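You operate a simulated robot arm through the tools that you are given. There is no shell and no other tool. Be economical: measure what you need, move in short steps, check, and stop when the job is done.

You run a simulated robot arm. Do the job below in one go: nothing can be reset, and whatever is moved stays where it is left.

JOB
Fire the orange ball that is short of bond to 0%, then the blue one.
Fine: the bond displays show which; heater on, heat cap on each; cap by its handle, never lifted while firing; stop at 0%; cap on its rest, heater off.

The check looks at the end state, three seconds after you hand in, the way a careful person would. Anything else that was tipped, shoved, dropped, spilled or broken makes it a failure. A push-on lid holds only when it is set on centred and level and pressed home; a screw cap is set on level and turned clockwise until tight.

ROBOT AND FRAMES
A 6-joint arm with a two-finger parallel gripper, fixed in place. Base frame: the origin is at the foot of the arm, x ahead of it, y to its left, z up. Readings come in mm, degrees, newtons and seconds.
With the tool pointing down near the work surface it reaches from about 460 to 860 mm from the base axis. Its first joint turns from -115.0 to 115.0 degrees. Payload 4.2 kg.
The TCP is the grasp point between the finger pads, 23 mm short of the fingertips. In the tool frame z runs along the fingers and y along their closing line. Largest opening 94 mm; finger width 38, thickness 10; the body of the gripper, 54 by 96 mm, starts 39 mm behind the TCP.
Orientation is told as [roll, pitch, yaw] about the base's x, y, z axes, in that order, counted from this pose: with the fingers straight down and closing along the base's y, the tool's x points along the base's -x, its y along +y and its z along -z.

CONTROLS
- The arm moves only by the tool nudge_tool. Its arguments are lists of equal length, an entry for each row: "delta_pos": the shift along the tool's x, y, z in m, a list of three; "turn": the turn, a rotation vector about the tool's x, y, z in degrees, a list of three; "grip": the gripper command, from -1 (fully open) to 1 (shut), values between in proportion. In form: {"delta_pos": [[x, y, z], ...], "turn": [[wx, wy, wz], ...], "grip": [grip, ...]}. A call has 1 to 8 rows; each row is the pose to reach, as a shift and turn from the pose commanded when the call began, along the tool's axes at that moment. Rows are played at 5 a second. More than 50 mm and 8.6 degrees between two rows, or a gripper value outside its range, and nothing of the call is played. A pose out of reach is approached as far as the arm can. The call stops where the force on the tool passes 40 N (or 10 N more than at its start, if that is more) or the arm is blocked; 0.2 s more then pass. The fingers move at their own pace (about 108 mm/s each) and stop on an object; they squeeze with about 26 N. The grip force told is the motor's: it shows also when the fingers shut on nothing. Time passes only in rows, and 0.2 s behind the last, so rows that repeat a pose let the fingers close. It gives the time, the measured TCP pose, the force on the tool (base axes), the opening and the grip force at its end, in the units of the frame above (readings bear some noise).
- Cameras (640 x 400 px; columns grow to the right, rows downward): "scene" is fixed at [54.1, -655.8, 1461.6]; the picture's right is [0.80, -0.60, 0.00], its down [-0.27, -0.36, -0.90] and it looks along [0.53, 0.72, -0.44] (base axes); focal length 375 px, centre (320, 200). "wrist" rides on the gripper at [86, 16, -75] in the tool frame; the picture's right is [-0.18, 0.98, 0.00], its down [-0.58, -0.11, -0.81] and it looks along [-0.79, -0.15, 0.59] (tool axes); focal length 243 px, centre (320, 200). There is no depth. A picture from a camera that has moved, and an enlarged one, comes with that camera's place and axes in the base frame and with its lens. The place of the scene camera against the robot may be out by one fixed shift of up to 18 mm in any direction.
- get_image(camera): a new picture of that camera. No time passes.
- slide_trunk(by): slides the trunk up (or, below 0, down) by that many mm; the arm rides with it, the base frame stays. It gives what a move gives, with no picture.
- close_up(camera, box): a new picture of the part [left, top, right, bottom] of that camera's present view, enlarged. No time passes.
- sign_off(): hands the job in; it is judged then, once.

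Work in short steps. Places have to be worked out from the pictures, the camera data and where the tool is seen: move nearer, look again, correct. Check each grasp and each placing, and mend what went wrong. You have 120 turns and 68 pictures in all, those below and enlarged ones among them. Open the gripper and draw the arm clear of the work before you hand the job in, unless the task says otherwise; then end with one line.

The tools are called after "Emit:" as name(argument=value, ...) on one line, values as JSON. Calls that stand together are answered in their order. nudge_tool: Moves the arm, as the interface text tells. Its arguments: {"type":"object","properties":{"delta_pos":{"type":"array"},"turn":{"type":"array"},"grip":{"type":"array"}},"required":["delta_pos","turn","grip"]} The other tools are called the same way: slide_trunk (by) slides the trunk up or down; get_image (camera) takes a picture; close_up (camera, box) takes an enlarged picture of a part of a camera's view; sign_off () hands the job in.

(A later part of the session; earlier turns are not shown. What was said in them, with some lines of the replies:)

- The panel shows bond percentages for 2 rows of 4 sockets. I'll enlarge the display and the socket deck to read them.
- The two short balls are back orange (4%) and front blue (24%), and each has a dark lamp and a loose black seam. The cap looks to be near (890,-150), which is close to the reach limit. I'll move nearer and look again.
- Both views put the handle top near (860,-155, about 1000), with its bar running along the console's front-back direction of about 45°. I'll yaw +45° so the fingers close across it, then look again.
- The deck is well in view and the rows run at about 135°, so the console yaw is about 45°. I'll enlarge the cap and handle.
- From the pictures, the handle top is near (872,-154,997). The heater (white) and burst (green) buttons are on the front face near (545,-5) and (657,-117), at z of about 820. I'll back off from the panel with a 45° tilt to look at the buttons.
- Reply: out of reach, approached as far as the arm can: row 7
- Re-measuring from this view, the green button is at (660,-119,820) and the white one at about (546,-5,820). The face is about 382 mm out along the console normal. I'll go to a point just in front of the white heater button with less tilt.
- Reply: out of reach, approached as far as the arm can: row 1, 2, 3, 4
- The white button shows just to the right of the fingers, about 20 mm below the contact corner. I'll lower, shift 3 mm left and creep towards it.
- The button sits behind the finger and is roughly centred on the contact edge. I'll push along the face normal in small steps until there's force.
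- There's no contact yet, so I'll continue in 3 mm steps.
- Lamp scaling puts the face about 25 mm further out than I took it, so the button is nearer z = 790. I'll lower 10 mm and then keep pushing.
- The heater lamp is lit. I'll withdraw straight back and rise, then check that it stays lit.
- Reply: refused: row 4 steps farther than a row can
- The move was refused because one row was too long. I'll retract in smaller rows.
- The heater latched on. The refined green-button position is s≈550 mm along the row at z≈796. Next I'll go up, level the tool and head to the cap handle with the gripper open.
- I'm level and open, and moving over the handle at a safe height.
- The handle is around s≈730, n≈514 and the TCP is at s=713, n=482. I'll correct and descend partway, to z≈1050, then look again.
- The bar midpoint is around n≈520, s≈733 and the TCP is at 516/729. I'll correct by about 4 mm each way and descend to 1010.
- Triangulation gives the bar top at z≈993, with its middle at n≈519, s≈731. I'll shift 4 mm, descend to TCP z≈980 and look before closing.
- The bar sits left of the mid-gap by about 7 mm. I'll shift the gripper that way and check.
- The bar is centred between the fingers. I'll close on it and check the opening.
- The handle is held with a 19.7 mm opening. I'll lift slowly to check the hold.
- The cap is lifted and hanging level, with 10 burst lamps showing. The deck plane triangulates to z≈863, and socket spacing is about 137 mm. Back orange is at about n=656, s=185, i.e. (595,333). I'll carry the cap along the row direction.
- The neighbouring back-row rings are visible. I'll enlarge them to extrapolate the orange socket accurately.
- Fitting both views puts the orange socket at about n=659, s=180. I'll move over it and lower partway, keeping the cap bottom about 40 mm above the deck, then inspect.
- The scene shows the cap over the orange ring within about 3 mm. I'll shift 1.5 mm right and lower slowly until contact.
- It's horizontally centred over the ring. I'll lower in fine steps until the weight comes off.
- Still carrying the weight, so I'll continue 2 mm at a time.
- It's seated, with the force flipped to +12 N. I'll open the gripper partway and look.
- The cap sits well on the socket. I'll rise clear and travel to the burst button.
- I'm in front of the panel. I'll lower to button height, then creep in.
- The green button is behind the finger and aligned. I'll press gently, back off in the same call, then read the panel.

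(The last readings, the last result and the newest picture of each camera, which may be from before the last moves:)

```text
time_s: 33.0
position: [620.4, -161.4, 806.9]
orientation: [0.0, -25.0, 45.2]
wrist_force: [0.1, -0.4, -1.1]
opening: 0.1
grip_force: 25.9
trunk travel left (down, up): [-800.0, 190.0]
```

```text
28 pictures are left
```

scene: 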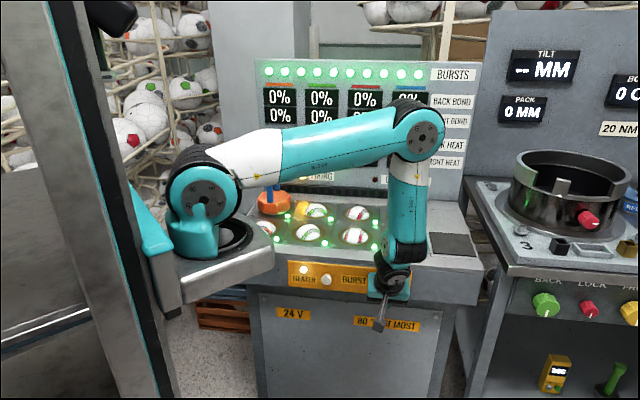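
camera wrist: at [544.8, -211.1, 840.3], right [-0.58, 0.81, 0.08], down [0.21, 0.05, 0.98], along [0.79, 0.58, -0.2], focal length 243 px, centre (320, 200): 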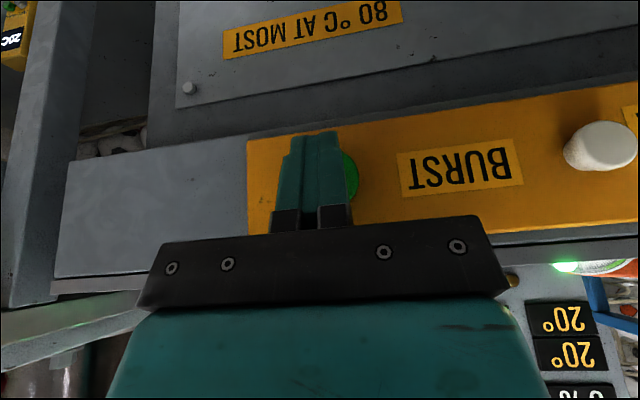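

Back orange now reads 0%. I'll enlarge to see whether it's still firing.

Emit:
close_up(camera="scene", box=[240, 60, 440, 240])

```text
2.22 times, centred on (340, 150) of scene
camera zoom: at [54.1, -655.8, 1461.6], right [0.8, -0.6, 0.0], down [-0.27, -0.36, -0.9], along [0.53, 0.72, -0.44], focal length 833 px, centre (276, 311)
```

zoom: 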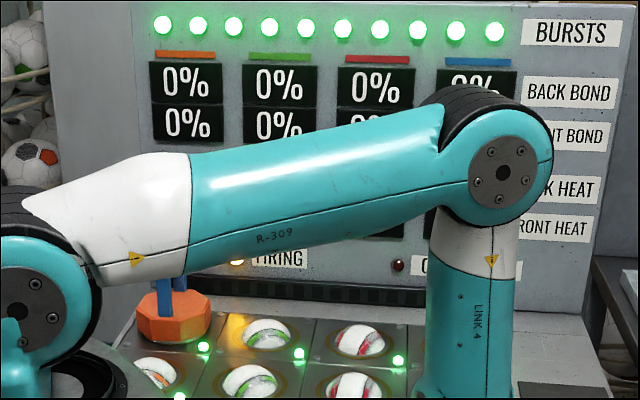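

The FIRING lamp is lit, so the cap stays put. I'll raise the arm clear and let time pass.

Emit:
nudge_tool(delta_pos=[[-0.01, 0, -0.04], [-0.027, 0, -0.08], [-0.044, 0, -0.12], [-0.061, 0, -0.16], [-0.07, 0, -0.185], [-0.07, 0, -0.185], [-0.07, 0, -0.185], [-0.07, 0, -0.185]], turn=[[0, 5, 0], [0, 10, 0], [0, 15, 0], [0, 20, 0], [0, 25, 0], [0, 25, 0], [0, 25, 0], [0, 25, 0]], grip=[1, 1, 0.5, 0, -0.4, -0.4, -0.4, -0.4])

Emit:
close_up(camera="scene", box=[240, 60, 440, 240])

```text
time_s: 34.8
position: [612.4, -171.3, 1003.4]
orientation: [0.0, 0.0, 45.1]
wrist_force: [0.2, 0.7, 0.5]
opening: 65.9
grip_force: 0.0
trunk travel left (down, up): [-800.0, 190.0]
```

```text
2.22 times, centred on (340, 150) of scene
camera zoom: at [54.1, -655.8, 1461.6], right [0.8, -0.6, 0.0], down [-0.27, -0.36, -0.9], along [0.53, 0.72, -0.44], focal length 833 px, centre (276, 311)
```

zoom: 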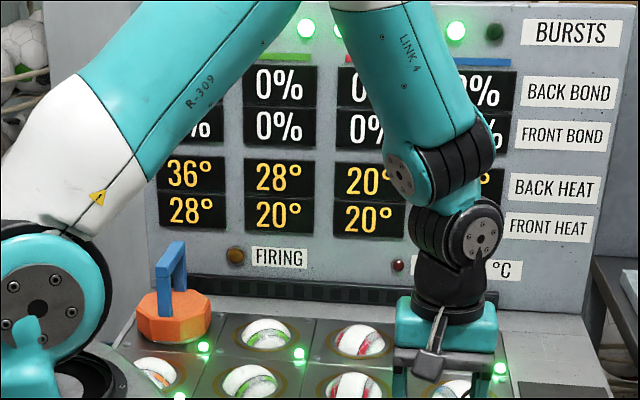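

The burst has ended: orange is at 0% bond, 36°, one burst used, and the FIRING lamp is off. I'll return to the cap handle.

Emit:
nudge_tool(delta_pos=[[0, 0, -0.04], [0, 0.01, -0.075], [-0.034, 0.044, -0.075], [-0.068, 0.078, -0.075], [-0.102, 0.112, -0.075], [-0.136, 0.146, -0.075], [-0.17, 0.18, -0.075], [-0.204, 0.214, -0.075]], turn=[[0, 0, 0], [0, 0, 0], [0, 0, 0], [0, 0, 0], [0, 0, 0], [0, 0, 0], [0, 0, 0], [0, 0, 0]], grip=[-0.4, -0.4, -0.4, -0.4, -0.4, -0.4, -0.4, -0.4])

Emit:
nudge_tool(delta_pos=[[-0.034, 0.036, 0], [-0.068, 0.072, 0], [-0.102, 0.108, 0], [-0.13, 0.14, 0], [-0.143, 0.157, 0], [-0.143, 0.157, 0]], turn=[[0, 0, 0], [0, 0, 0], [0, 0, 0], [0, 0, 0], [0, 0, 0], [0, 0, 0]], grip=[-0.4, -0.4, -0.4, -0.4, -0.4, -0.4])

Emit:
get_image(camera="wrist")

```text
time_s: 36.6
position: [600.8, 123.2, 1080.9]
orientation: [0.0, 0.0, 44.9]
wrist_force: [-0.2, -0.9, -0.8]
opening: 65.6
grip_force: 0.1
trunk travel left (down, up): [-800.0, 190.0]
```

```text
time_s: 38.0
position: [591.8, 337.0, 1081.0]
orientation: [0.0, 0.0, 45.0]
wrist_force: [0.0, 0.3, 0.0]
opening: 66.0
grip_force: 0.1
trunk travel left (down, up): [-800.0, 190.0]
```

```text
25 pictures are left
camera wrist: at [518.0, 289.4, 1155.0], right [-0.56, 0.83, 0.0], down [0.49, 0.33, 0.81], along [0.67, 0.46, -0.59], focal length 243 px, centre (320, 200)
```

wrist: 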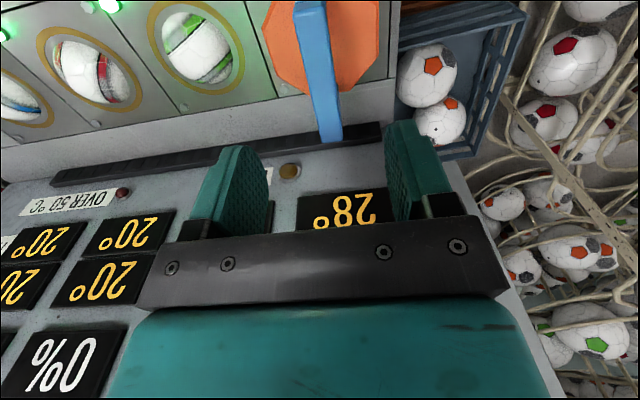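

The handle is lined up with the gripper. I'll descend, then close.

Emit:
nudge_tool(delta_pos=[[0, 0, 0.04], [0, 0, 0.07], [0, 0, 0.09], [0, 0, 0.103], [0, 0, 0.103], [0, 0, 0.103], [0, 0, 0.103], [0, 0, 0.103]], turn=[[0, 0, 0], [0, 0, 0], [0, 0, 0], [0, 0, 0], [0, 0, 0], [0, 0, 0], [0, 0, 0], [0, 0, 0]], grip=[-0.4, -0.4, -0.4, -0.4, -0.4, 1, 1, 1])

Emit:
close_up(camera="scene", box=[240, 60, 480, 240])

```text
time_s: 39.8
position: [596.0, 335.6, 976.7]
orientation: [0.1, 0.0, 45.0]
wrist_force: [-0.1, 2.1, -0.3]
opening: 19.8
grip_force: 25.7
trunk travel left (down, up): [-800.0, 190.0]
```

```text
2.22 times, centred on (360, 150) of scene
camera zoom: at [54.1, -655.8, 1461.6], right [0.8, -0.6, 0.0], down [-0.27, -0.36, -0.9], along [0.53, 0.72, -0.44], focal length 833 px, centre (231, 311)
```

zoom: 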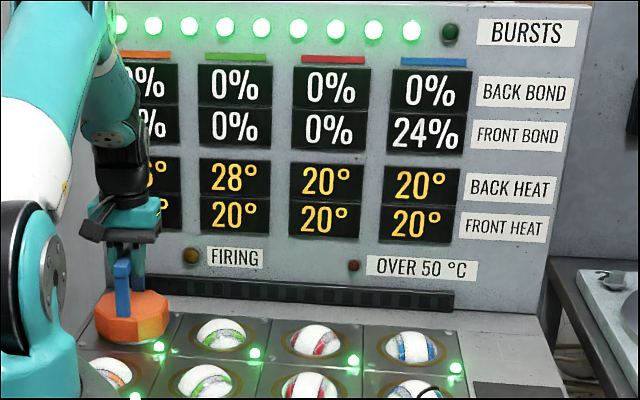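

It's gripped and the firing lamp is off. I'll lift the cap and carry it to the front blue socket (n≈519, s≈596).

Emit:
nudge_tool(delta_pos=[[0, 0, -0.01], [0, 0, -0.035], [0, 0, -0.065], [0.01, -0.01, -0.09], [0.03, -0.04, -0.09], [0.055, -0.075, -0.09], [0.08, -0.11, -0.09], [0.1, -0.15, -0.09]], turn=[[0, 0, 0], [0, 0, 0], [0, 0, 0], [0, 0, 0], [0, 0, 0], [0, 0, 0], [0, 0, 0], [0, 0, 0]], grip=[1, 1, 1, 1, 1, 1, 1, 1])

Emit:
nudge_tool(delta_pos=[[0.015, -0.035, 0], [0.03, -0.075, 0], [0.039, -0.115, 0], [0.039, -0.155, 0], [0.039, -0.195, 0], [0.039, -0.23, 0], [0.039, -0.255, 0], [0.039, -0.262, 0]], turn=[[0, 0, 0], [0, 0, 0], [0, 0, 0], [0, 0, 0], [0, 0, 0], [0, 0, 0], [0, 0, 0], [0, 0, 0]], grip=[1, 1, 1, 1, 1, 1, 1, 1])

Emit:
nudge_tool(delta_pos=[[0, 0, 0.015], [0, 0, 0.035], [0, 0, 0.045]], turn=[[0, 0, 0], [0, 0, 0], [0, 0, 0]], grip=[1, 1, 1])

Emit:
close_up(camera="scene", box=[340, 160, 470, 260])

Emit:
get_image(camera="wrist")

```text
time_s: 41.6
position: [626.0, 159.6, 1063.3]
orientation: [0.0, 0.0, 45.1]
wrist_force: [-0.9, 0.8, -6.8]
opening: 19.9
grip_force: 26.1
trunk travel left (down, up): [-800.0, 190.0]
```

```text
time_s: 43.4
position: [784.3, -53.9, 1069.1]
orientation: [0.0, 0.0, 45.0]
wrist_force: [0.1, 0.0, -6.9]
opening: 20.1
grip_force: 26.6
trunk travel left (down, up): [-800.0, 190.0]
```

```text
time_s: 44.2
position: [782.8, -52.5, 1021.9]
orientation: [0.1, -0.2, 45.0]
wrist_force: [0.2, 0.8, -6.6]
opening: 20.0
grip_force: 25.8
trunk travel left (down, up): [-800.0, 190.0]
```

```text
4.00 times, centred on (405, 210) of scene
camera zoom: at [54.1, -655.8, 1461.6], right [0.8, -0.6, 0.0], down [-0.27, -0.36, -0.9], along [0.53, 0.72, -0.44], focal length 1500 px, centre (-20, 160)
```

zoom: 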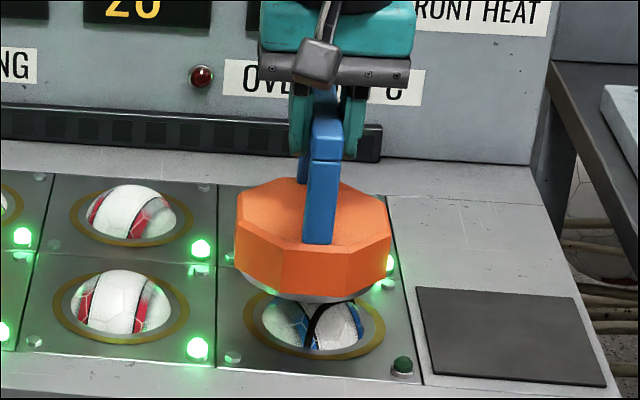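

```text
22 pictures are left
camera wrist: at [710.1, -100.0, 1096.1], right [-0.56, 0.83, 0.0], down [0.49, 0.33, 0.81], along [0.66, 0.46, -0.59], focal length 243 px, centre (320, 200)
```

wrist: 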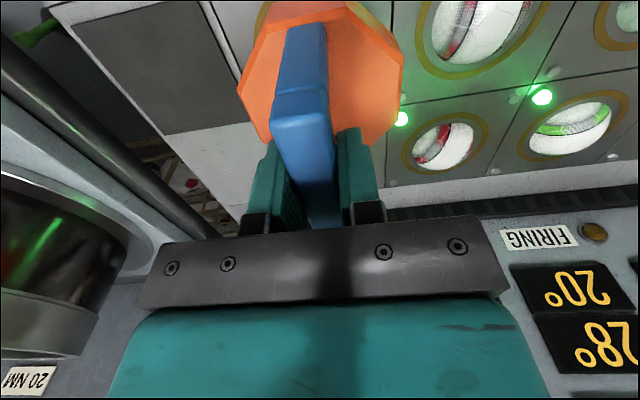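

The scene comparison shows the cap is 6–8 mm left of the blue ring, and the TCP reads s=591 against the wanted 597. I'll shift +6.5 mm and lower to about 12 mm above seat, then check.

Emit:
nudge_tool(delta_pos=[[0, -0.0065, 0], [0, -0.0065, 0.01], [0, -0.0065, 0.022], [0, -0.0065, 0.034]], turn=[[0, 0, 0], [0, 0, 0], [0, 0, 0], [0, 0, 0]], grip=[1, 1, 1, 1])

Emit:
close_up(camera="scene", box=[340, 160, 470, 260])

```text
time_s: 45.2
position: [787.6, -58.4, 990.4]
orientation: [0.1, 0.0, 45.0]
wrist_force: [0.2, -0.3, -6.6]
opening: 19.7
grip_force: 25.6
trunk travel left (down, up): [-800.0, 190.0]
```

```text
4.00 times, centred on (405, 210) of scene
camera zoom: at [54.1, -655.8, 1461.6], right [0.8, -0.6, 0.0], down [-0.27, -0.36, -0.9], along [0.53, 0.72, -0.44], focal length 1500 px, centre (-20, 160)
```

zoom: 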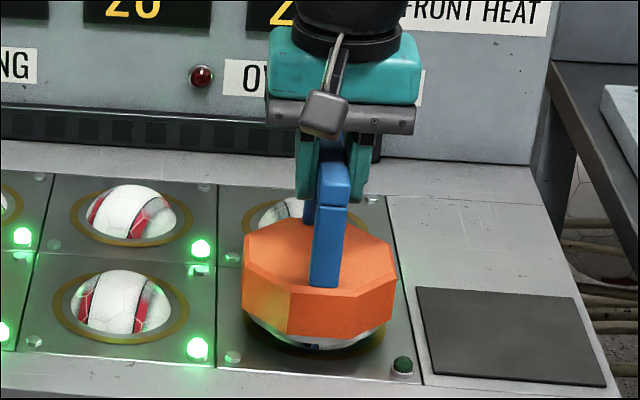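

The cap is now projected to land within 1–2 mm of the blue ring. I'll lower to contact.

Emit:
nudge_tool(delta_pos=[[0, 0, 0.005], [0, 0, 0.009], [0, 0, 0.012], [0, 0, 0.014], [0, 0, 0.0155]], turn=[[0, 0, 0], [0, 0, 0], [0, 0, 0], [0, 0, 0], [0, 0, 0]], grip=[1, 1, 1, 1, 1])

```text
time_s: 46.4
position: [788.9, -57.1, 975.4]
orientation: [-0.1, -0.2, 45.0]
wrist_force: [-4.5, 1.6, 18.7]
opening: 19.6
grip_force: 26.2
trunk travel left (down, up): [-800.0, 190.0]
```

It's seated at the same height as on orange. I'll release and check from the scene.

Emit:
nudge_tool(delta_pos=[[0, 0, -0.003], [0, 0, -0.003], [0, 0, -0.003]], turn=[[0, 0, 0], [0, 0, 0], [0, 0, 0]], grip=[1, -0.4, -0.4])

Emit:
close_up(camera="scene", box=[340, 160, 470, 260])

```text
time_s: 47.2
position: [790.0, -56.0, 976.7]
orientation: [0.0, 0.0, 45.1]
wrist_force: [0.2, -0.5, -0.2]
opening: 65.6
grip_force: 0.0
trunk travel left (down, up): [-800.0, 190.0]
```

```text
4.00 times, centred on (405, 210) of scene
camera zoom: at [54.1, -655.8, 1461.6], right [0.8, -0.6, 0.0], down [-0.27, -0.36, -0.9], along [0.53, 0.72, -0.44], focal length 1500 px, centre (-20, 160)
```

zoom: 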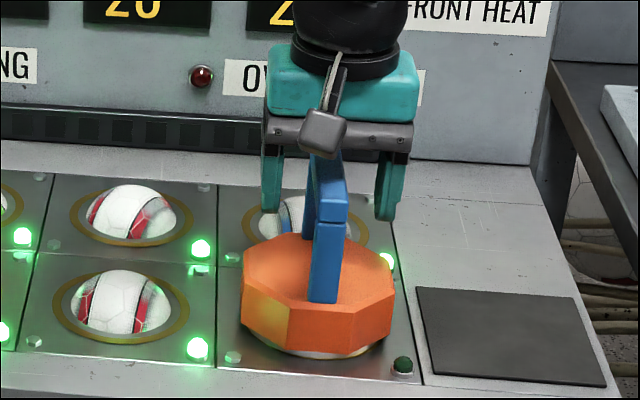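

The cap is centred on blue. I'll rise, back off and go to the burst button.

Emit:
nudge_tool(delta_pos=[[0, 0, -0.045], [0, 0, -0.09], [0.036, 0.008, -0.1], [0.072, 0.016, -0.1], [0.108, 0.024, -0.1], [0.144, 0.032, -0.09], [0.18, 0.04, -0.07], [0.216, 0.048, -0.05]], turn=[[0, 0, 0], [0, 0, 0], [0, 0, 0], [0, -5, 0], [0, -10, 0], [0, -15, 0], [0, -20, 0], [0, -25, 0]], grip=[-0.4, -0.4, -0.4, 0, 0.5, 1, 1, 1])

```text
time_s: 49.0
position: [602.3, -175.8, 1023.3]
orientation: [-0.1, -25.0, 45.0]
wrist_force: [0.2, 0.6, -0.1]
opening: 0.0
grip_force: 26.5
trunk travel left (down, up): [-800.0, 190.0]
```

I'll lower to button height and approach to the pre-press pose.

Emit:
nudge_tool(delta_pos=[[0.0182, 0, 0.039], [0.0364, 0, 0.078], [0.0546, 0, 0.117], [0.0728, 0, 0.156], [0.091, 0, 0.195], [0.071, 0, 0.204], [0.0517, 0, 0.2134], [0.0517, 0, 0.2134]], turn=[[0, 0, 0], [0, 0, 0], [0, 0, 0], [0, 0, 0], [0, 0, 0], [0, 0, 0], [0, 0, 0], [0, 0, 0]], grip=[1, 1, 1, 1, 1, 1, 1, 1])

```text
time_s: 50.8
position: [631.0, -142.9, 811.0]
orientation: [0.1, -25.0, 45.0]
wrist_force: [0.3, -0.2, -0.2]
opening: 0.0
grip_force: 26.6
trunk travel left (down, up): [-800.0, 190.0]
```

It's lined up as before, so I'll press once and retract.

Emit:
nudge_tool(delta_pos=[[-0.0081, -0.002, 0.0062], [-0.0135, -0.002, 0.0088], [-0.018, -0.002, 0.0109], [-0.0215, -0.002, 0.0125], [-0.0081, -0.002, 0.0062], [0.019, -0.002, -0.0065]], turn=[[0, 0, 0], [0, 0, 0], [0, 0, 0], [0, 0, 0], [0, 0, 0], [0, 0, 0]], grip=[1, 1, 1, 1, 1, 1])

Emit:
nudge_tool(delta_pos=[[0, 0.04, 0], [0, 0.08, 0], [-0.015, 0.11, -0.03], [-0.03, 0.14, -0.06], [-0.045, 0.17, -0.09], [-0.06, 0.2, -0.12], [-0.07, 0.23, -0.15], [-0.07, 0.23, -0.15]], turn=[[0, 0, 0], [0, 0, 0], [0, 0, 0], [0, 0, 0], [0, 0, 0], [0, 0, 0], [0, 0, 0], [0, 0, 0]], grip=[1, 1, 1, 1, 1, 1, 1, 1])

Emit:
get_image(camera="scene")

```text
time_s: 52.2
position: [622.4, -162.6, 807.8]
orientation: [0.1, -25.0, 45.1]
wrist_force: [0.9, -0.2, 0.0]
opening: 0.1
grip_force: 26.1
trunk travel left (down, up): [-800.0, 190.0]
```

```text
time_s: 54.0
position: [519.1, 17.4, 948.8]
orientation: [0.0, -25.0, 45.0]
wrist_force: [0.0, 0.4, 0.3]
opening: 0.2
grip_force: 26.5
out of reach, approached as far as the arm can: row 5, 6, 7, 8
trunk travel left (down, up): [-800.0, 190.0]
```

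```text
19 pictures are left
```

scene: 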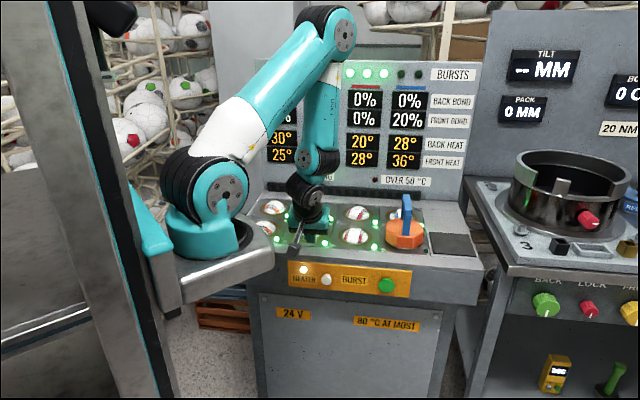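

One burst gives −4% bond and +16° on the target (now 20% and 36°), with slow cooling. Five more bursts are needed and 8 are left. To keep balls below 50° I'll let it cool between bursts. First I'll step back to a reachable pose and wait.

Emit:
nudge_tool(delta_pos=[[0, -0.04, 0], [0, -0.08, 0], [0, -0.12, 0], [0, -0.12, 0], [0, -0.12, 0], [0, -0.12, 0], [0, -0.12, 0], [0, -0.12, 0]], turn=[[0, 0, 0], [0, 0, 0], [0, 0, 0], [0, 0, 0], [0, 0, 0], [0, 0, 0], [0, 0, 0], [0, 0, 0]], grip=[1, 1, 1, 1, 1, 1, 1, 1])

Emit:
nudge_tool(delta_pos=[[0, 0, 0], [0, 0, 0], [0, 0, 0], [0, 0, 0], [0, 0, 0], [0, 0, 0], [0, 0, 0], [0, 0, 0]], turn=[[0, 0, 0], [0, 0, 0], [0, 0, 0], [0, 0, 0], [0, 0, 0], [0, 0, 0], [0, 0, 0], [0, 0, 0]], grip=[1, 1, 1, 1, 1, 1, 1, 1])

Emit:
nudge_tool(delta_pos=[[0, 0, 0], [0, 0, 0], [0, 0, 0], [0, 0, 0], [0, 0, 0], [0, 0, 0], [0, 0, 0], [0, 0, 0]], turn=[[0, 0, 0], [0, 0, 0], [0, 0, 0], [0, 0, 0], [0, 0, 0], [0, 0, 0], [0, 0, 0], [0, 0, 0]], grip=[1, 1, 1, 1, 1, 1, 1, 1])

Emit:
get_image(camera="scene")

```text
time_s: 55.8
position: [607.1, -68.7, 946.2]
orientation: [0.0, -25.1, 45.1]
wrist_force: [-0.1, 0.1, 0.1]
opening: 0.0
grip_force: 26.0
trunk travel left (down, up): [-800.0, 190.0]
```

```text
time_s: 57.6
position: [607.1, -67.0, 947.8]
orientation: [0.0, -25.1, 45.0]
wrist_force: [0.0, 0.7, -0.3]
opening: 0.1
grip_force: 25.8
trunk travel left (down, up): [-800.0, 190.0]
```

```text
time_s: 59.4
position: [606.6, -66.5, 945.6]
orientation: [0.0, -25.0, 45.0]
wrist_force: [-0.4, 0.1, -0.2]
opening: 0.2
grip_force: 25.4
trunk travel left (down, up): [-800.0, 190.0]
```

```text
18 pictures are left
```

scene: 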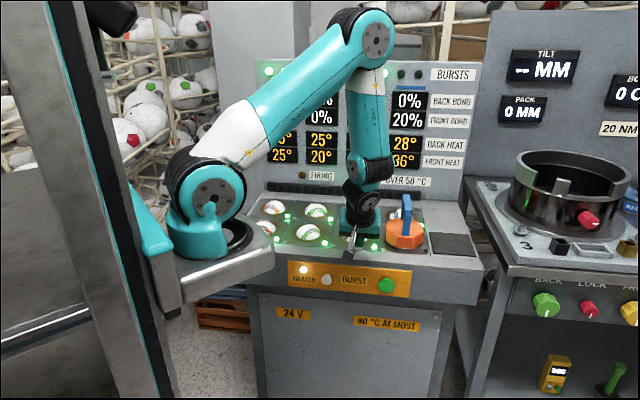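

Still 36° after about 6 s, and the readings seem to cool in steps. I'll wait another 11 s or so at this pose.

Emit:
nudge_tool(delta_pos=[[0, 0, 0], [0, 0, 0], [0, 0, 0], [0, 0, 0], [0, 0, 0], [0, 0, 0], [0, 0, 0], [0, 0, 0]], turn=[[0, 0, 0], [0, 0, 0], [0, 0, 0], [0, 0, 0], [0, 0, 0], [0, 0, 0], [0, 0, 0], [0, 0, 0]], grip=[1, 1, 1, 1, 1, 1, 1, 1])

Emit:
nudge_tool(delta_pos=[[0, 0, 0], [0, 0, 0], [0, 0, 0], [0, 0, 0], [0, 0, 0], [0, 0, 0], [0, 0, 0], [0, 0, 0]], turn=[[0, 0, 0], [0, 0, 0], [0, 0, 0], [0, 0, 0], [0, 0, 0], [0, 0, 0], [0, 0, 0], [0, 0, 0]], grip=[1, 1, 1, 1, 1, 1, 1, 1])

Emit:
nudge_tool(delta_pos=[[0, 0, 0], [0, 0, 0], [0, 0, 0], [0, 0, 0], [0, 0, 0], [0, 0, 0], [0, 0, 0], [0, 0, 0]], turn=[[0, 0, 0], [0, 0, 0], [0, 0, 0], [0, 0, 0], [0, 0, 0], [0, 0, 0], [0, 0, 0], [0, 0, 0]], grip=[1, 1, 1, 1, 1, 1, 1, 1])

Emit:
nudge_tool(delta_pos=[[0, 0, 0], [0, 0, 0], [0, 0, 0], [0, 0, 0], [0, 0, 0], [0, 0, 0], [0, 0, 0], [0, 0, 0]], turn=[[0, 0, 0], [0, 0, 0], [0, 0, 0], [0, 0, 0], [0, 0, 0], [0, 0, 0], [0, 0, 0], [0, 0, 0]], grip=[1, 1, 1, 1, 1, 1, 1, 1])

Emit:
nudge_tool(delta_pos=[[0, 0, 0], [0, 0, 0], [0, 0, 0], [0, 0, 0], [0, 0, 0], [0, 0, 0], [0, 0, 0], [0, 0, 0]], turn=[[0, 0, 0], [0, 0, 0], [0, 0, 0], [0, 0, 0], [0, 0, 0], [0, 0, 0], [0, 0, 0], [0, 0, 0]], grip=[1, 1, 1, 1, 1, 1, 1, 1])

Emit:
nudge_tool(delta_pos=[[0, 0, 0], [0, 0, 0], [0, 0, 0], [0, 0, 0], [0, 0, 0], [0, 0, 0], [0, 0, 0], [0, 0, 0]], turn=[[0, 0, 0], [0, 0, 0], [0, 0, 0], [0, 0, 0], [0, 0, 0], [0, 0, 0], [0, 0, 0], [0, 0, 0]], grip=[1, 1, 1, 1, 1, 1, 1, 1])

Emit:
close_up(camera="scene", box=[250, 50, 490, 200])

```text
time_s: 61.2
position: [606.6, -67.2, 946.3]
orientation: [0.0, -25.0, 45.0]
wrist_force: [0.2, -0.5, 0.0]
opening: 0.0
grip_force: 27.0
trunk travel left (down, up): [-800.0, 190.0]
```

```text
time_s: 63.0
position: [607.5, -66.4, 944.9]
orientation: [0.1, -25.1, 45.0]
wrist_force: [-0.2, 0.7, -0.3]
opening: 0.1
grip_force: 25.9
trunk travel left (down, up): [-800.0, 190.0]
```

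```text
time_s: 64.8
position: [607.3, -65.8, 946.1]
orientation: [0.0, -25.0, 45.0]
wrist_force: [0.0, 0.2, 1.0]
opening: 0.2
grip_force: 25.9
trunk travel left (down, up): [-800.0, 190.0]
```

```text
time_s: 66.6
position: [605.9, -67.7, 946.0]
orientation: [0.0, -25.0, 45.1]
wrist_force: [-1.0, 0.5, 0.1]
opening: 0.1
grip_force: 25.8
trunk travel left (down, up): [-800.0, 190.0]
```

```text
time_s: 68.4
position: [606.0, -67.2, 947.2]
orientation: [0.0, -25.0, 45.0]
wrist_force: [-0.8, 0.7, 0.0]
opening: 0.1
grip_force: 25.9
trunk travel left (down, up): [-800.0, 190.0]
```

```text
time_s: 70.2
position: [606.4, -66.8, 946.8]
orientation: [0.1, -24.9, 45.0]
wrist_force: [0.5, -0.4, -0.1]
opening: 0.1
grip_force: 26.4
trunk travel left (down, up): [-800.0, 190.0]
```

```text
2.67 times, centred on (370, 125) of scene
camera zoom: at [54.1, -655.8, 1461.6], right [0.8, -0.6, 0.0], down [-0.27, -0.36, -0.9], along [0.53, 0.72, -0.44], focal length 1000 px, centre (187, 400)
```

zoom: 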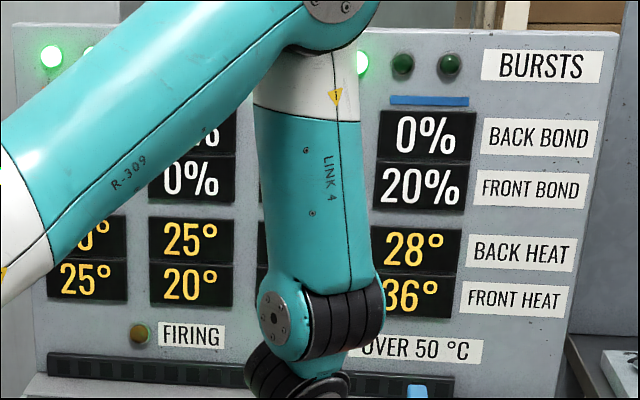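

Temperatures didn't change over 11 s, so cooling may come in coarse steps or only with each burst. I'll wait longer once to tell these apart.

Emit:
nudge_tool(delta_pos=[[0, 0, 0], [0, 0, 0], [0, 0, 0], [0, 0, 0], [0, 0, 0], [0, 0, 0], [0, 0, 0], [0, 0, 0]], turn=[[0, 0, 0], [0, 0, 0], [0, 0, 0], [0, 0, 0], [0, 0, 0], [0, 0, 0], [0, 0, 0], [0, 0, 0]], grip=[1, 1, 1, 1, 1, 1, 1, 1])

Emit:
nudge_tool(delta_pos=[[0, 0, 0], [0, 0, 0], [0, 0, 0], [0, 0, 0], [0, 0, 0], [0, 0, 0], [0, 0, 0], [0, 0, 0]], turn=[[0, 0, 0], [0, 0, 0], [0, 0, 0], [0, 0, 0], [0, 0, 0], [0, 0, 0], [0, 0, 0], [0, 0, 0]], grip=[1, 1, 1, 1, 1, 1, 1, 1])

Emit:
nudge_tool(delta_pos=[[0, 0, 0], [0, 0, 0], [0, 0, 0], [0, 0, 0], [0, 0, 0], [0, 0, 0], [0, 0, 0], [0, 0, 0]], turn=[[0, 0, 0], [0, 0, 0], [0, 0, 0], [0, 0, 0], [0, 0, 0], [0, 0, 0], [0, 0, 0], [0, 0, 0]], grip=[1, 1, 1, 1, 1, 1, 1, 1])

Emit:
nudge_tool(delta_pos=[[0, 0, 0], [0, 0, 0], [0, 0, 0], [0, 0, 0], [0, 0, 0], [0, 0, 0], [0, 0, 0], [0, 0, 0]], turn=[[0, 0, 0], [0, 0, 0], [0, 0, 0], [0, 0, 0], [0, 0, 0], [0, 0, 0], [0, 0, 0], [0, 0, 0]], grip=[1, 1, 1, 1, 1, 1, 1, 1])

Emit:
nudge_tool(delta_pos=[[0, 0, 0], [0, 0, 0], [0, 0, 0], [0, 0, 0], [0, 0, 0], [0, 0, 0], [0, 0, 0], [0, 0, 0]], turn=[[0, 0, 0], [0, 0, 0], [0, 0, 0], [0, 0, 0], [0, 0, 0], [0, 0, 0], [0, 0, 0], [0, 0, 0]], grip=[1, 1, 1, 1, 1, 1, 1, 1])

Emit:
nudge_tool(delta_pos=[[0, 0, 0], [0, 0, 0], [0, 0, 0], [0, 0, 0], [0, 0, 0], [0, 0, 0], [0, 0, 0], [0, 0, 0]], turn=[[0, 0, 0], [0, 0, 0], [0, 0, 0], [0, 0, 0], [0, 0, 0], [0, 0, 0], [0, 0, 0], [0, 0, 0]], grip=[1, 1, 1, 1, 1, 1, 1, 1])

Emit:
nudge_tool(delta_pos=[[0, 0, 0], [0, 0, 0], [0, 0, 0], [0, 0, 0], [0, 0, 0], [0, 0, 0], [0, 0, 0], [0, 0, 0]], turn=[[0, 0, 0], [0, 0, 0], [0, 0, 0], [0, 0, 0], [0, 0, 0], [0, 0, 0], [0, 0, 0], [0, 0, 0]], grip=[1, 1, 1, 1, 1, 1, 1, 1])

Emit:
nudge_tool(delta_pos=[[0, 0, 0], [0, 0, 0], [0, 0, 0], [0, 0, 0], [0, 0, 0], [0, 0, 0], [0, 0, 0], [0, 0, 0]], turn=[[0, 0, 0], [0, 0, 0], [0, 0, 0], [0, 0, 0], [0, 0, 0], [0, 0, 0], [0, 0, 0], [0, 0, 0]], grip=[1, 1, 1, 1, 1, 1, 1, 1])

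Emit:
nudge_tool(delta_pos=[[0, 0, 0], [0, 0, 0], [0, 0, 0], [0, 0, 0], [0, 0, 0], [0, 0, 0], [0, 0, 0], [0, 0, 0]], turn=[[0, 0, 0], [0, 0, 0], [0, 0, 0], [0, 0, 0], [0, 0, 0], [0, 0, 0], [0, 0, 0], [0, 0, 0]], grip=[1, 1, 1, 1, 1, 1, 1, 1])

Emit:
nudge_tool(delta_pos=[[0, 0, 0], [0, 0, 0], [0, 0, 0], [0, 0, 0], [0, 0, 0], [0, 0, 0], [0, 0, 0], [0, 0, 0]], turn=[[0, 0, 0], [0, 0, 0], [0, 0, 0], [0, 0, 0], [0, 0, 0], [0, 0, 0], [0, 0, 0], [0, 0, 0]], grip=[1, 1, 1, 1, 1, 1, 1, 1])

Emit:
close_up(camera="scene", box=[250, 50, 490, 200])

```text
time_s: 72.0
position: [607.3, -67.0, 946.6]
orientation: [0.0, -24.9, 44.9]
wrist_force: [0.4, -0.2, 0.4]
opening: 0.0
grip_force: 25.8
trunk travel left (down, up): [-800.0, 190.0]
```

```text
time_s: 73.8
position: [605.9, -67.2, 946.2]
orientation: [0.1, -24.9, 44.9]
wrist_force: [-0.1, -0.1, -0.1]
opening: 0.1
grip_force: 25.6
trunk travel left (down, up): [-800.0, 190.0]
```

```text
time_s: 75.6
position: [607.1, -67.1, 946.8]
orientation: [0.0, -25.0, 45.0]
wrist_force: [0.5, -0.1, -0.4]
opening: 0.2
grip_force: 26.4
trunk travel left (down, up): [-800.0, 190.0]
```

```text
time_s: 77.4
position: [607.1, -67.1, 945.5]
orientation: [0.0, -24.9, 45.0]
wrist_force: [-0.7, 0.1, 0.6]
opening: 0.0
grip_force: 26.2
trunk travel left (down, up): [-800.0, 190.0]
```

```text
time_s: 79.2
position: [607.4, -66.6, 946.6]
orientation: [0.0, -25.0, 45.0]
wrist_force: [0.6, -1.0, -0.6]
opening: 0.0
grip_force: 26.1
trunk travel left (down, up): [-800.0, 190.0]
```

```text
time_s: 81.0
position: [605.4, -66.8, 947.7]
orientation: [0.0, -25.0, 45.0]
wrist_force: [0.2, 0.0, -0.5]
opening: 0.0
grip_force: 26.5
trunk travel left (down, up): [-800.0, 190.0]
```

```text
time_s: 82.8
position: [606.2, -67.0, 946.8]
orientation: [0.0, -24.9, 45.0]
wrist_force: [0.6, 0.0, -0.2]
opening: 0.1
grip_force: 26.0
trunk travel left (down, up): [-800.0, 190.0]
```

```text
time_s: 84.6
position: [606.0, -67.6, 947.0]
orientation: [0.0, -25.1, 45.0]
wrist_force: [0.2, -0.6, -0.1]
opening: 0.2
grip_force: 25.8
trunk travel left (down, up): [-800.0, 190.0]
```

```text
time_s: 86.4
position: [606.1, -67.3, 946.5]
orientation: [0.1, -25.0, 44.9]
wrist_force: [0.0, 0.0, 0.0]
opening: 0.0
grip_force: 26.3
trunk travel left (down, up): [-800.0, 190.0]
```

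```text
time_s: 88.2
position: [606.8, -67.6, 946.1]
orientation: [0.0, -25.1, 45.1]
wrist_force: [0.4, 1.1, 0.4]
opening: 0.1
grip_force: 26.2
trunk travel left (down, up): [-800.0, 190.0]
```

```text
2.67 times, centred on (370, 125) of scene
camera zoom: at [54.1, -655.8, 1461.6], right [0.8, -0.6, 0.0], down [-0.27, -0.36, -0.9], along [0.53, 0.72, -0.44], focal length 1000 px, centre (187, 400)
```

zoom: 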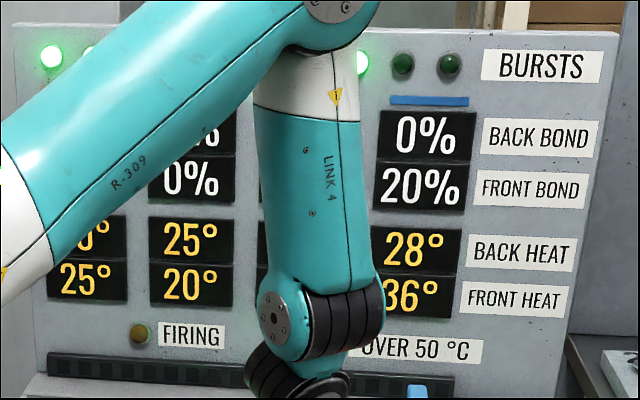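

After 30 s there's no passive cooling, so temperatures only change with bursts; the other balls dropped by about 0.6× of their excess at the last one. One more burst should give about 46°, well under the 80° placard. I'll go back to the button.

Emit:
nudge_tool(delta_pos=[[0.0295, -0.0365, -0.014], [0.059, -0.073, -0.0275], [0.0736, -0.073, 0.0037], [0.0882, -0.073, 0.035], [0.1028, -0.073, 0.0663], [0.1174, -0.073, 0.0975], [0.1043, -0.073, 0.1037], [0.0911, -0.073, 0.1098]], turn=[[0, 0, 0], [0, 0, 0], [0, 0, 0], [0, 0, 0], [0, 0, 0], [0, 0, 0], [0, 0, 0], [0, 0, 0]], grip=[1, 1, 1, 1, 1, 1, 1, 1])

```text
time_s: 90.0
position: [629.4, -147.3, 810.2]
orientation: [0.0, -25.0, 45.0]
wrist_force: [0.3, 0.1, 0.7]
opening: 0.1
grip_force: 26.1
trunk travel left (down, up): [-800.0, 190.0]
```

In position. I'll press once, retract, and go to the viewing pose.

Emit:
nudge_tool(delta_pos=[[-0.0109, 0, 0.0051], [-0.0181, 0, 0.0085], [-0.0225, 0, 0.0105], [-0.0258, 0, 0.012], [-0.0109, 0, 0.0051], [0.0145, 0, -0.0068]], turn=[[0, 0, 0], [0, 0, 0], [0, 0, 0], [0, 0, 0], [0, 0, 0], [0, 0, 0]], grip=[1, 1, 1, 1, 1, 1])

Emit:
nudge_tool(delta_pos=[[-0.0195, 0, -0.0417], [-0.039, 0, -0.0834], [-0.0584, 0, -0.125], [-0.0838, 0.036, -0.113], [-0.1091, 0.072, -0.1013], [-0.1091, 0.072, -0.1013], [-0.1091, 0.072, -0.1013], [-0.1091, 0.072, -0.1013]], turn=[[0, 0, 0], [0, 0, 0], [0, 0, 0], [0, 0, 0], [0, 0, 0], [0, 0, 0], [0, 0, 0], [0, 0, 0]], grip=[1, 1, 1, 1, 1, 1, 1, 1])

Emit:
close_up(camera="scene", box=[250, 50, 490, 200])

```text
time_s: 91.4
position: [618.0, -159.1, 811.4]
orientation: [0.0, -25.0, 45.1]
wrist_force: [-0.2, -0.1, 0.0]
opening: 0.2
grip_force: 26.0
trunk travel left (down, up): [-800.0, 190.0]
```

```text
time_s: 93.2
position: [604.8, -69.2, 945.4]
orientation: [0.1, -25.0, 45.0]
wrist_force: [-0.3, -0.3, 0.1]
opening: 0.0
grip_force: 26.6
trunk travel left (down, up): [-800.0, 190.0]
```

```text
2.67 times, centred on (370, 125) of scene
camera zoom: at [54.1, -655.8, 1461.6], right [0.8, -0.6, 0.0], down [-0.27, -0.36, -0.9], along [0.53, 0.72, -0.44], focal length 1000 px, centre (187, 400)
```

zoom: 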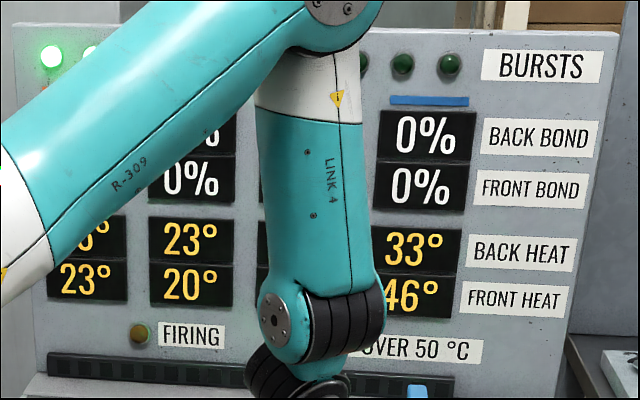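

All bonds now read 0% and FIRING is off; blue is at 46°, below 50. Next I'll raise, level the tool and go over the cap handle.

Emit:
nudge_tool(delta_pos=[[-0.014, 0, -0.03], [-0.028, 0, -0.06], [-0.042, 0, -0.09], [-0.0558, 0, -0.1196], [-0.0558, 0, -0.1196]], turn=[[0, 6.2, 0], [0, 12.5, 0], [0, 18.7, 0], [0, 25, 0], [0, 25, 0]], grip=[1, 0.5, 0, -0.4, -0.4])

Emit:
nudge_tool(delta_pos=[[-0.028, -0.024, 0], [-0.056, -0.048, 0], [-0.084, -0.072, 0], [-0.112, -0.096, 0], [-0.14, -0.121, 0], [-0.14, -0.121, 0]], turn=[[0, 0, 0], [0, 0, 0], [0, 0, 0], [0, 0, 0], [0, 0, 0], [0, 0, 0]], grip=[-0.4, -0.4, -0.4, -0.4, -0.4, -0.4])

Emit:
get_image(camera="wrist")

```text
time_s: 94.4
position: [605.0, -68.2, 1082.2]
orientation: [0.0, 0.2, 44.9]
wrist_force: [0.3, 0.5, -0.4]
opening: 66.0
grip_force: 0.0
trunk travel left (down, up): [-800.0, 190.0]
```

```text
time_s: 95.8
position: [790.0, -53.8, 1079.5]
orientation: [0.1, 0.0, 45.0]
wrist_force: [0.3, -0.8, 1.1]
opening: 65.4
grip_force: 0.1
trunk travel left (down, up): [-800.0, 190.0]
```

```text
14 pictures are left
camera wrist: at [715.8, -102.2, 1154.8], right [-0.56, 0.83, 0.0], down [0.49, 0.33, 0.81], along [0.66, 0.46, -0.59], focal length 243 px, centre (320, 200)
```

wrist: 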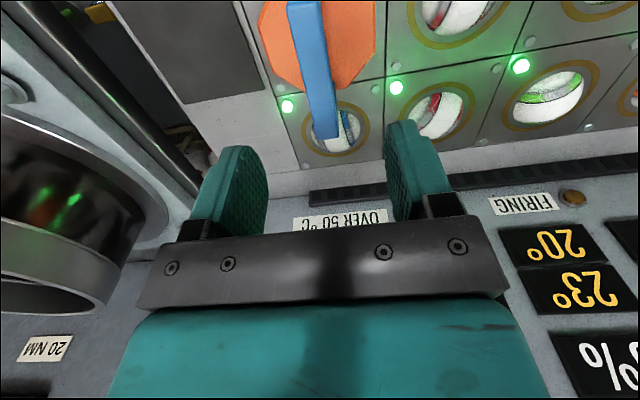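

The handle is aligned. I'll descend and grasp.

Emit:
nudge_tool(delta_pos=[[0.001, -0.001, 0.04], [0.002, -0.0015, 0.07], [0.002, -0.0015, 0.09], [0.002, -0.0015, 0.102], [0.002, -0.0015, 0.102], [0.002, -0.0015, 0.102], [0.002, -0.0015, 0.102], [0.002, -0.0015, 0.102]], turn=[[0, 0, 0], [0, 0, 0], [0, 0, 0], [0, 0, 0], [0, 0, 0], [0, 0, 0], [0, 0, 0], [0, 0, 0]], grip=[-0.4, -0.4, -0.4, -0.4, -0.4, 1, 1, 1])

Emit:
close_up(camera="scene", box=[250, 60, 490, 260])

```text
time_s: 97.6
position: [789.3, -56.7, 979.5]
orientation: [0.0, -0.1, 45.0]
wrist_force: [0.4, -1.2, 1.0]
opening: 19.7
grip_force: 25.7
trunk travel left (down, up): [-800.0, 190.0]
```

```text
2.00 times, centred on (370, 160) of scene
camera zoom: at [54.1, -655.8, 1461.6], right [0.8, -0.6, 0.0], down [-0.27, -0.36, -0.9], along [0.53, 0.72, -0.44], focal length 750 px, centre (220, 280)
```

zoom: 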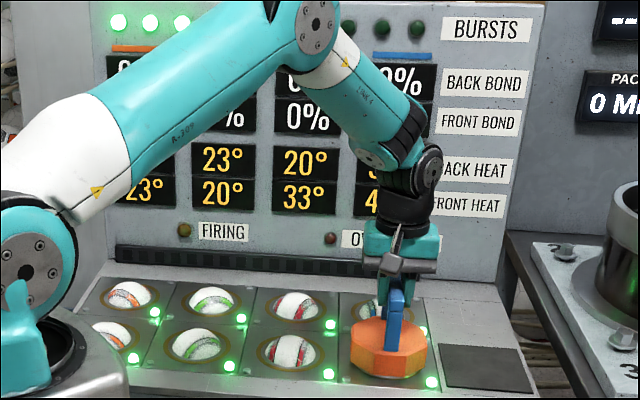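

Blue's lamp is green and the cap is gripped. I'll lift it and carry it 137 mm to the rest pad.

Emit:
nudge_tool(delta_pos=[[0, 0, -0.012], [0, 0, -0.04], [0, 0, -0.07], [0, -0.03, -0.08], [0, -0.07, -0.08], [0, -0.105, -0.08], [0, -0.13, -0.08], [0, -0.1375, -0.08]], turn=[[0, 0, 0], [0, 0, 0], [0, 0, 0], [0, 0, 0], [0, 0, 0], [0, 0, 0], [0, 0, 0], [0, 0, 0]], grip=[1, 1, 1, 1, 1, 1, 1, 1])

Emit:
nudge_tool(delta_pos=[[0, 0, 0.02], [0, 0, 0.045], [0, 0, 0.055], [0, 0, 0.055]], turn=[[0, 0, 0], [0, 0, 0], [0, 0, 0], [0, 0, 0]], grip=[1, 1, 1, 1])

Emit:
close_up(camera="scene", box=[400, 180, 496, 260])

```text
time_s: 99.4
position: [886.9, -152.9, 1059.1]
orientation: [0.1, 0.0, 45.0]
wrist_force: [0.4, 0.5, -6.3]
opening: 20.0
grip_force: 25.7
trunk travel left (down, up): [-800.0, 190.0]
```

```text
time_s: 100.4
position: [888.6, -155.2, 1002.8]
orientation: [-0.1, 0.0, 45.0]
wrist_force: [-0.5, -0.8, -6.8]
opening: 20.1
grip_force: 26.2
trunk travel left (down, up): [-800.0, 190.0]
```

```text
5.00 times, centred on (448, 220) of scene
camera zoom: at [54.1, -655.8, 1461.6], right [0.8, -0.6, 0.0], down [-0.27, -0.36, -0.9], along [0.53, 0.72, -0.44], focal length 1875 px, centre (-320, 100)
```

zoom: 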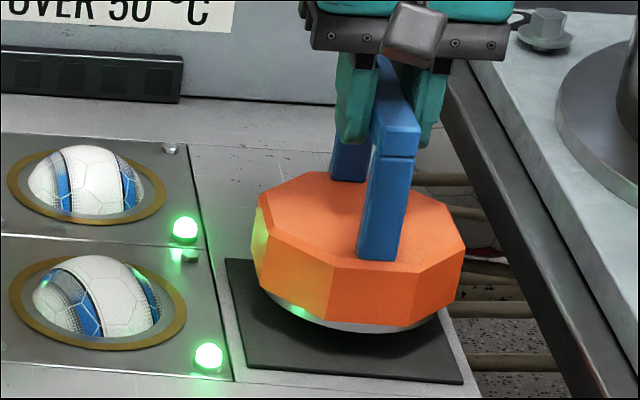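

The cap lines up with its original place on the pad to within about 2 mm. I'll nudge 1.5 mm left and lower to contact.

Emit:
nudge_tool(delta_pos=[[0, 0.0015, 0.008], [0, 0.0015, 0.014], [0, 0.0015, 0.017], [0, 0.0015, 0.019], [0, 0.0015, 0.021]], turn=[[0, 0, 0], [0, 0, 0], [0, 0, 0], [0, 0, 0], [0, 0, 0]], grip=[1, 1, 1, 1, 1])

```text
time_s: 101.6
position: [886.4, -153.6, 982.1]
orientation: [0.1, 0.0, 44.9]
wrist_force: [0.0, 1.3, -4.0]
opening: 19.8
grip_force: 25.7
trunk travel left (down, up): [-800.0, 190.0]
```

It's starting to take weight, so I'll go another 1.5 mm or so to seat it and then release.

Emit:
nudge_tool(delta_pos=[[0, 0, 0.001], [0, 0, 0.0018], [0, 0, 0.0018]], turn=[[0, 0, 0], [0, 0, 0], [0, 0, 0]], grip=[1, 1, 1])

```text
time_s: 102.4
position: [885.9, -153.0, 982.9]
orientation: [-0.2, -0.2, 45.0]
wrist_force: [-1.4, -0.5, 15.6]
opening: 19.7
grip_force: 26.0
trunk travel left (down, up): [-800.0, 190.0]
```

It's seated on the pad. I'll release and check.

Emit:
nudge_tool(delta_pos=[[0, 0, -0.0015], [0, 0, -0.0015], [0, 0, -0.0015], [0, 0, -0.0015]], turn=[[0, 0, 0], [0, 0, 0], [0, 0, 0], [0, 0, 0]], grip=[1, -0.4, -0.4, -0.4])

Emit:
close_up(camera="scene", box=[400, 180, 496, 260])

```text
time_s: 103.4
position: [887.2, -152.7, 982.4]
orientation: [0.0, 0.0, 45.0]
wrist_force: [0.4, -0.2, -0.3]
opening: 66.0
grip_force: 0.1
trunk travel left (down, up): [-800.0, 190.0]
```

```text
5.00 times, centred on (448, 220) of scene
camera zoom: at [54.1, -655.8, 1461.6], right [0.8, -0.6, 0.0], down [-0.27, -0.36, -0.9], along [0.53, 0.72, -0.44], focal length 1875 px, centre (-320, 100)
```

zoom: 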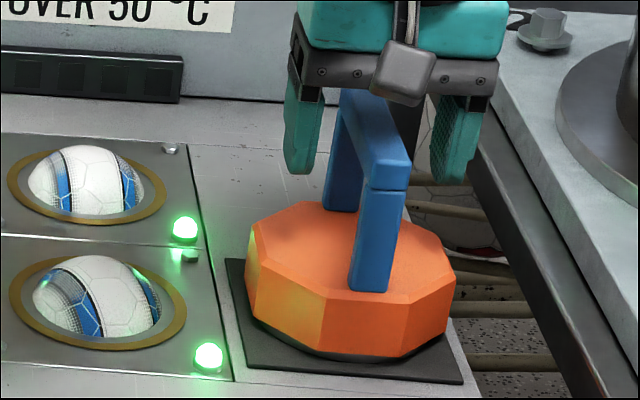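

The cap is back on its rest in its original pose. Now I'll turn the heater off: rise and move towards the white button.

Emit:
nudge_tool(delta_pos=[[0, 0, -0.045], [0, 0, -0.09], [0.033, 0.035, -0.1], [0.066, 0.07, -0.1], [0.1, 0.105, -0.1], [0.133, 0.14, -0.1], [0.166, 0.175, -0.1], [0.2, 0.21, -0.1]], turn=[[0, 0, 0], [0, 0, 0], [0, 0, 0], [0, -5, 0], [0, -10, 0], [0, -15, 0], [0, -20, 0], [0, -25, 0]], grip=[-0.4, -0.4, -0.4, 0, 0.5, 1, 1, 1])

Emit:
nudge_tool(delta_pos=[[0.0133, 0.019, 0.0287], [0.0267, 0.038, 0.0573], [0.04, 0.057, 0.086], [0.0533, 0.077, 0.1147], [0.0667, 0.096, 0.1433], [0.08, 0.115, 0.172]], turn=[[0, 0, 0], [0, 0, 0], [0, 0, 0], [0, 0, 0], [0, 0, 0], [0, 0, 0]], grip=[1, 1, 1, 1, 1, 1])

```text
time_s: 105.2
position: [597.5, -149.0, 1081.8]
orientation: [-0.2, -25.1, 45.1]
wrist_force: [0.4, -0.2, 0.5]
opening: 0.1
grip_force: 25.5
trunk travel left (down, up): [-800.0, 190.0]
```

```text
time_s: 106.6
position: [514.5, -67.3, 893.7]
orientation: [0.1, -25.0, 44.9]
wrist_force: [-1.0, -0.1, 0.5]
opening: 0.4
grip_force: 25.7
trunk travel left (down, up): [-800.0, 190.0]
```

I'll lower to the white button's height, in front of it.

Emit:
nudge_tool(delta_pos=[[0.0126, 0.008, 0.0271], [0.0253, 0.016, 0.0542], [0.0379, 0.0244, 0.0813], [0.0162, 0.0244, 0.0914], [0.0162, 0.0244, 0.0914]], turn=[[0, 0, 0], [0, 0, 0], [0, 0, 0], [0, 0, 0], [0, 0, 0]], grip=[1, 1, 1, 1, 1])

```text
time_s: 107.8
position: [515.5, -31.8, 803.3]
orientation: [0.0, -24.9, 45.0]
wrist_force: [-0.2, 1.0, -1.0]
opening: 0.0
grip_force: 26.2
trunk travel left (down, up): [-800.0, 190.0]
```

Aligned. I'll press to the same depth as before and retract.

Emit:
nudge_tool(delta_pos=[[-0.0109, 0, 0.0051], [-0.0181, 0, 0.0085], [-0.0218, 0, 0.0101], [-0.0249, 0, 0.0116], [-0.0109, 0, 0.0051], [0.0154, 0, -0.0072]], turn=[[0, 0, 0], [0, 0, 0], [0, 0, 0], [0, 0, 0], [0, 0, 0], [0, 0, 0]], grip=[1, 1, 1, 1, 1, 1])

Emit:
get_image(camera="wrist")

```text
time_s: 109.2
position: [504.0, -38.7, 803.1]
orientation: [0.0, -25.0, 45.1]
wrist_force: [-0.2, 0.4, -0.1]
opening: 0.1
grip_force: 25.7
trunk travel left (down, up): [-800.0, 190.0]
```

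```text
10 pictures are left
camera wrist: at [413.6, -103.7, 833.5], right [-0.58, 0.81, 0.08], down [0.21, 0.06, 0.98], along [0.79, 0.58, -0.2], focal length 243 px, centre (320, 200)
```

wrist: 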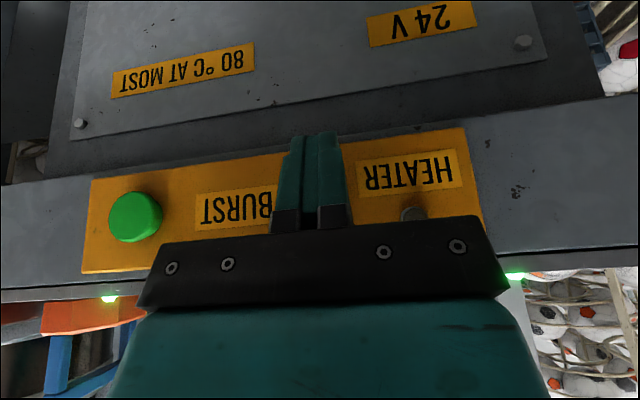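

The heater lamp is off. I'll draw the arm back and up, open the gripper and do a final check.

Emit:
nudge_tool(delta_pos=[[-0.005, -0.005, -0.035], [-0.02, -0.02, -0.07], [-0.035, -0.04, -0.1], [-0.05, -0.06, -0.13], [-0.065, -0.08, -0.16], [-0.08, -0.1, -0.19], [-0.095, -0.12, -0.22]], turn=[[0, 0, 0], [0, 5, 0], [0, 10, 0], [0, 15, 0], [0, 20, 0], [0, 25, 0], [0, 25, 0]], grip=[1, 1, 0.5, 0, -1, -1, -1])

Emit:
get_image(camera="scene")

Emit:
get_image(camera="wrist")

```text
time_s: 110.8
position: [583.1, -130.7, 1042.2]
orientation: [0.0, 0.1, 45.0]
wrist_force: [0.5, 0.3, -1.0]
opening: 93.9
grip_force: 0.1
trunk travel left (down, up): [-800.0, 190.0]
```

```text
9 pictures are left
```

scene: 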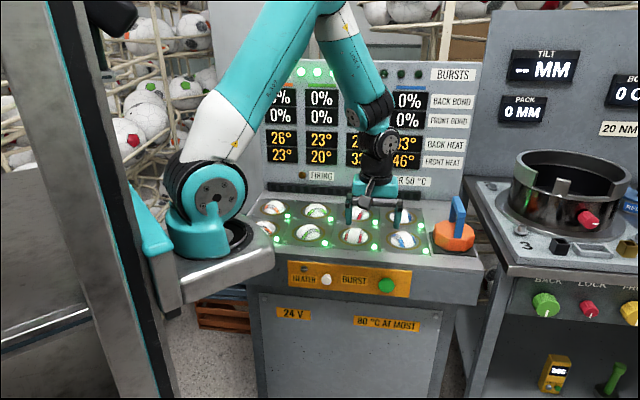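

```text
8 pictures are left
camera wrist: at [509.5, -178.7, 1117.6], right [-0.56, 0.83, 0.0], down [0.49, 0.33, 0.81], along [0.66, 0.45, -0.59], focal length 243 px, centre (320, 200)
```

wrist: 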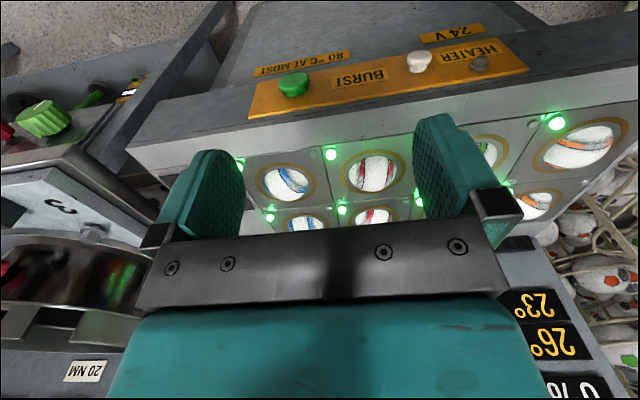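

Every lit lamp and bond reading is good: all 0%, heater lamp off, cap on its rest, gripper open and clear of the work. I'm handing in.

Emit:
sign_off()

```text
The job is handed in.
```

The job is handed in: the back orange ball, then the front blue one, were fired to 0% bond. The cap is back on its rest, the heater is off, and the arm is clear with the gripper open.
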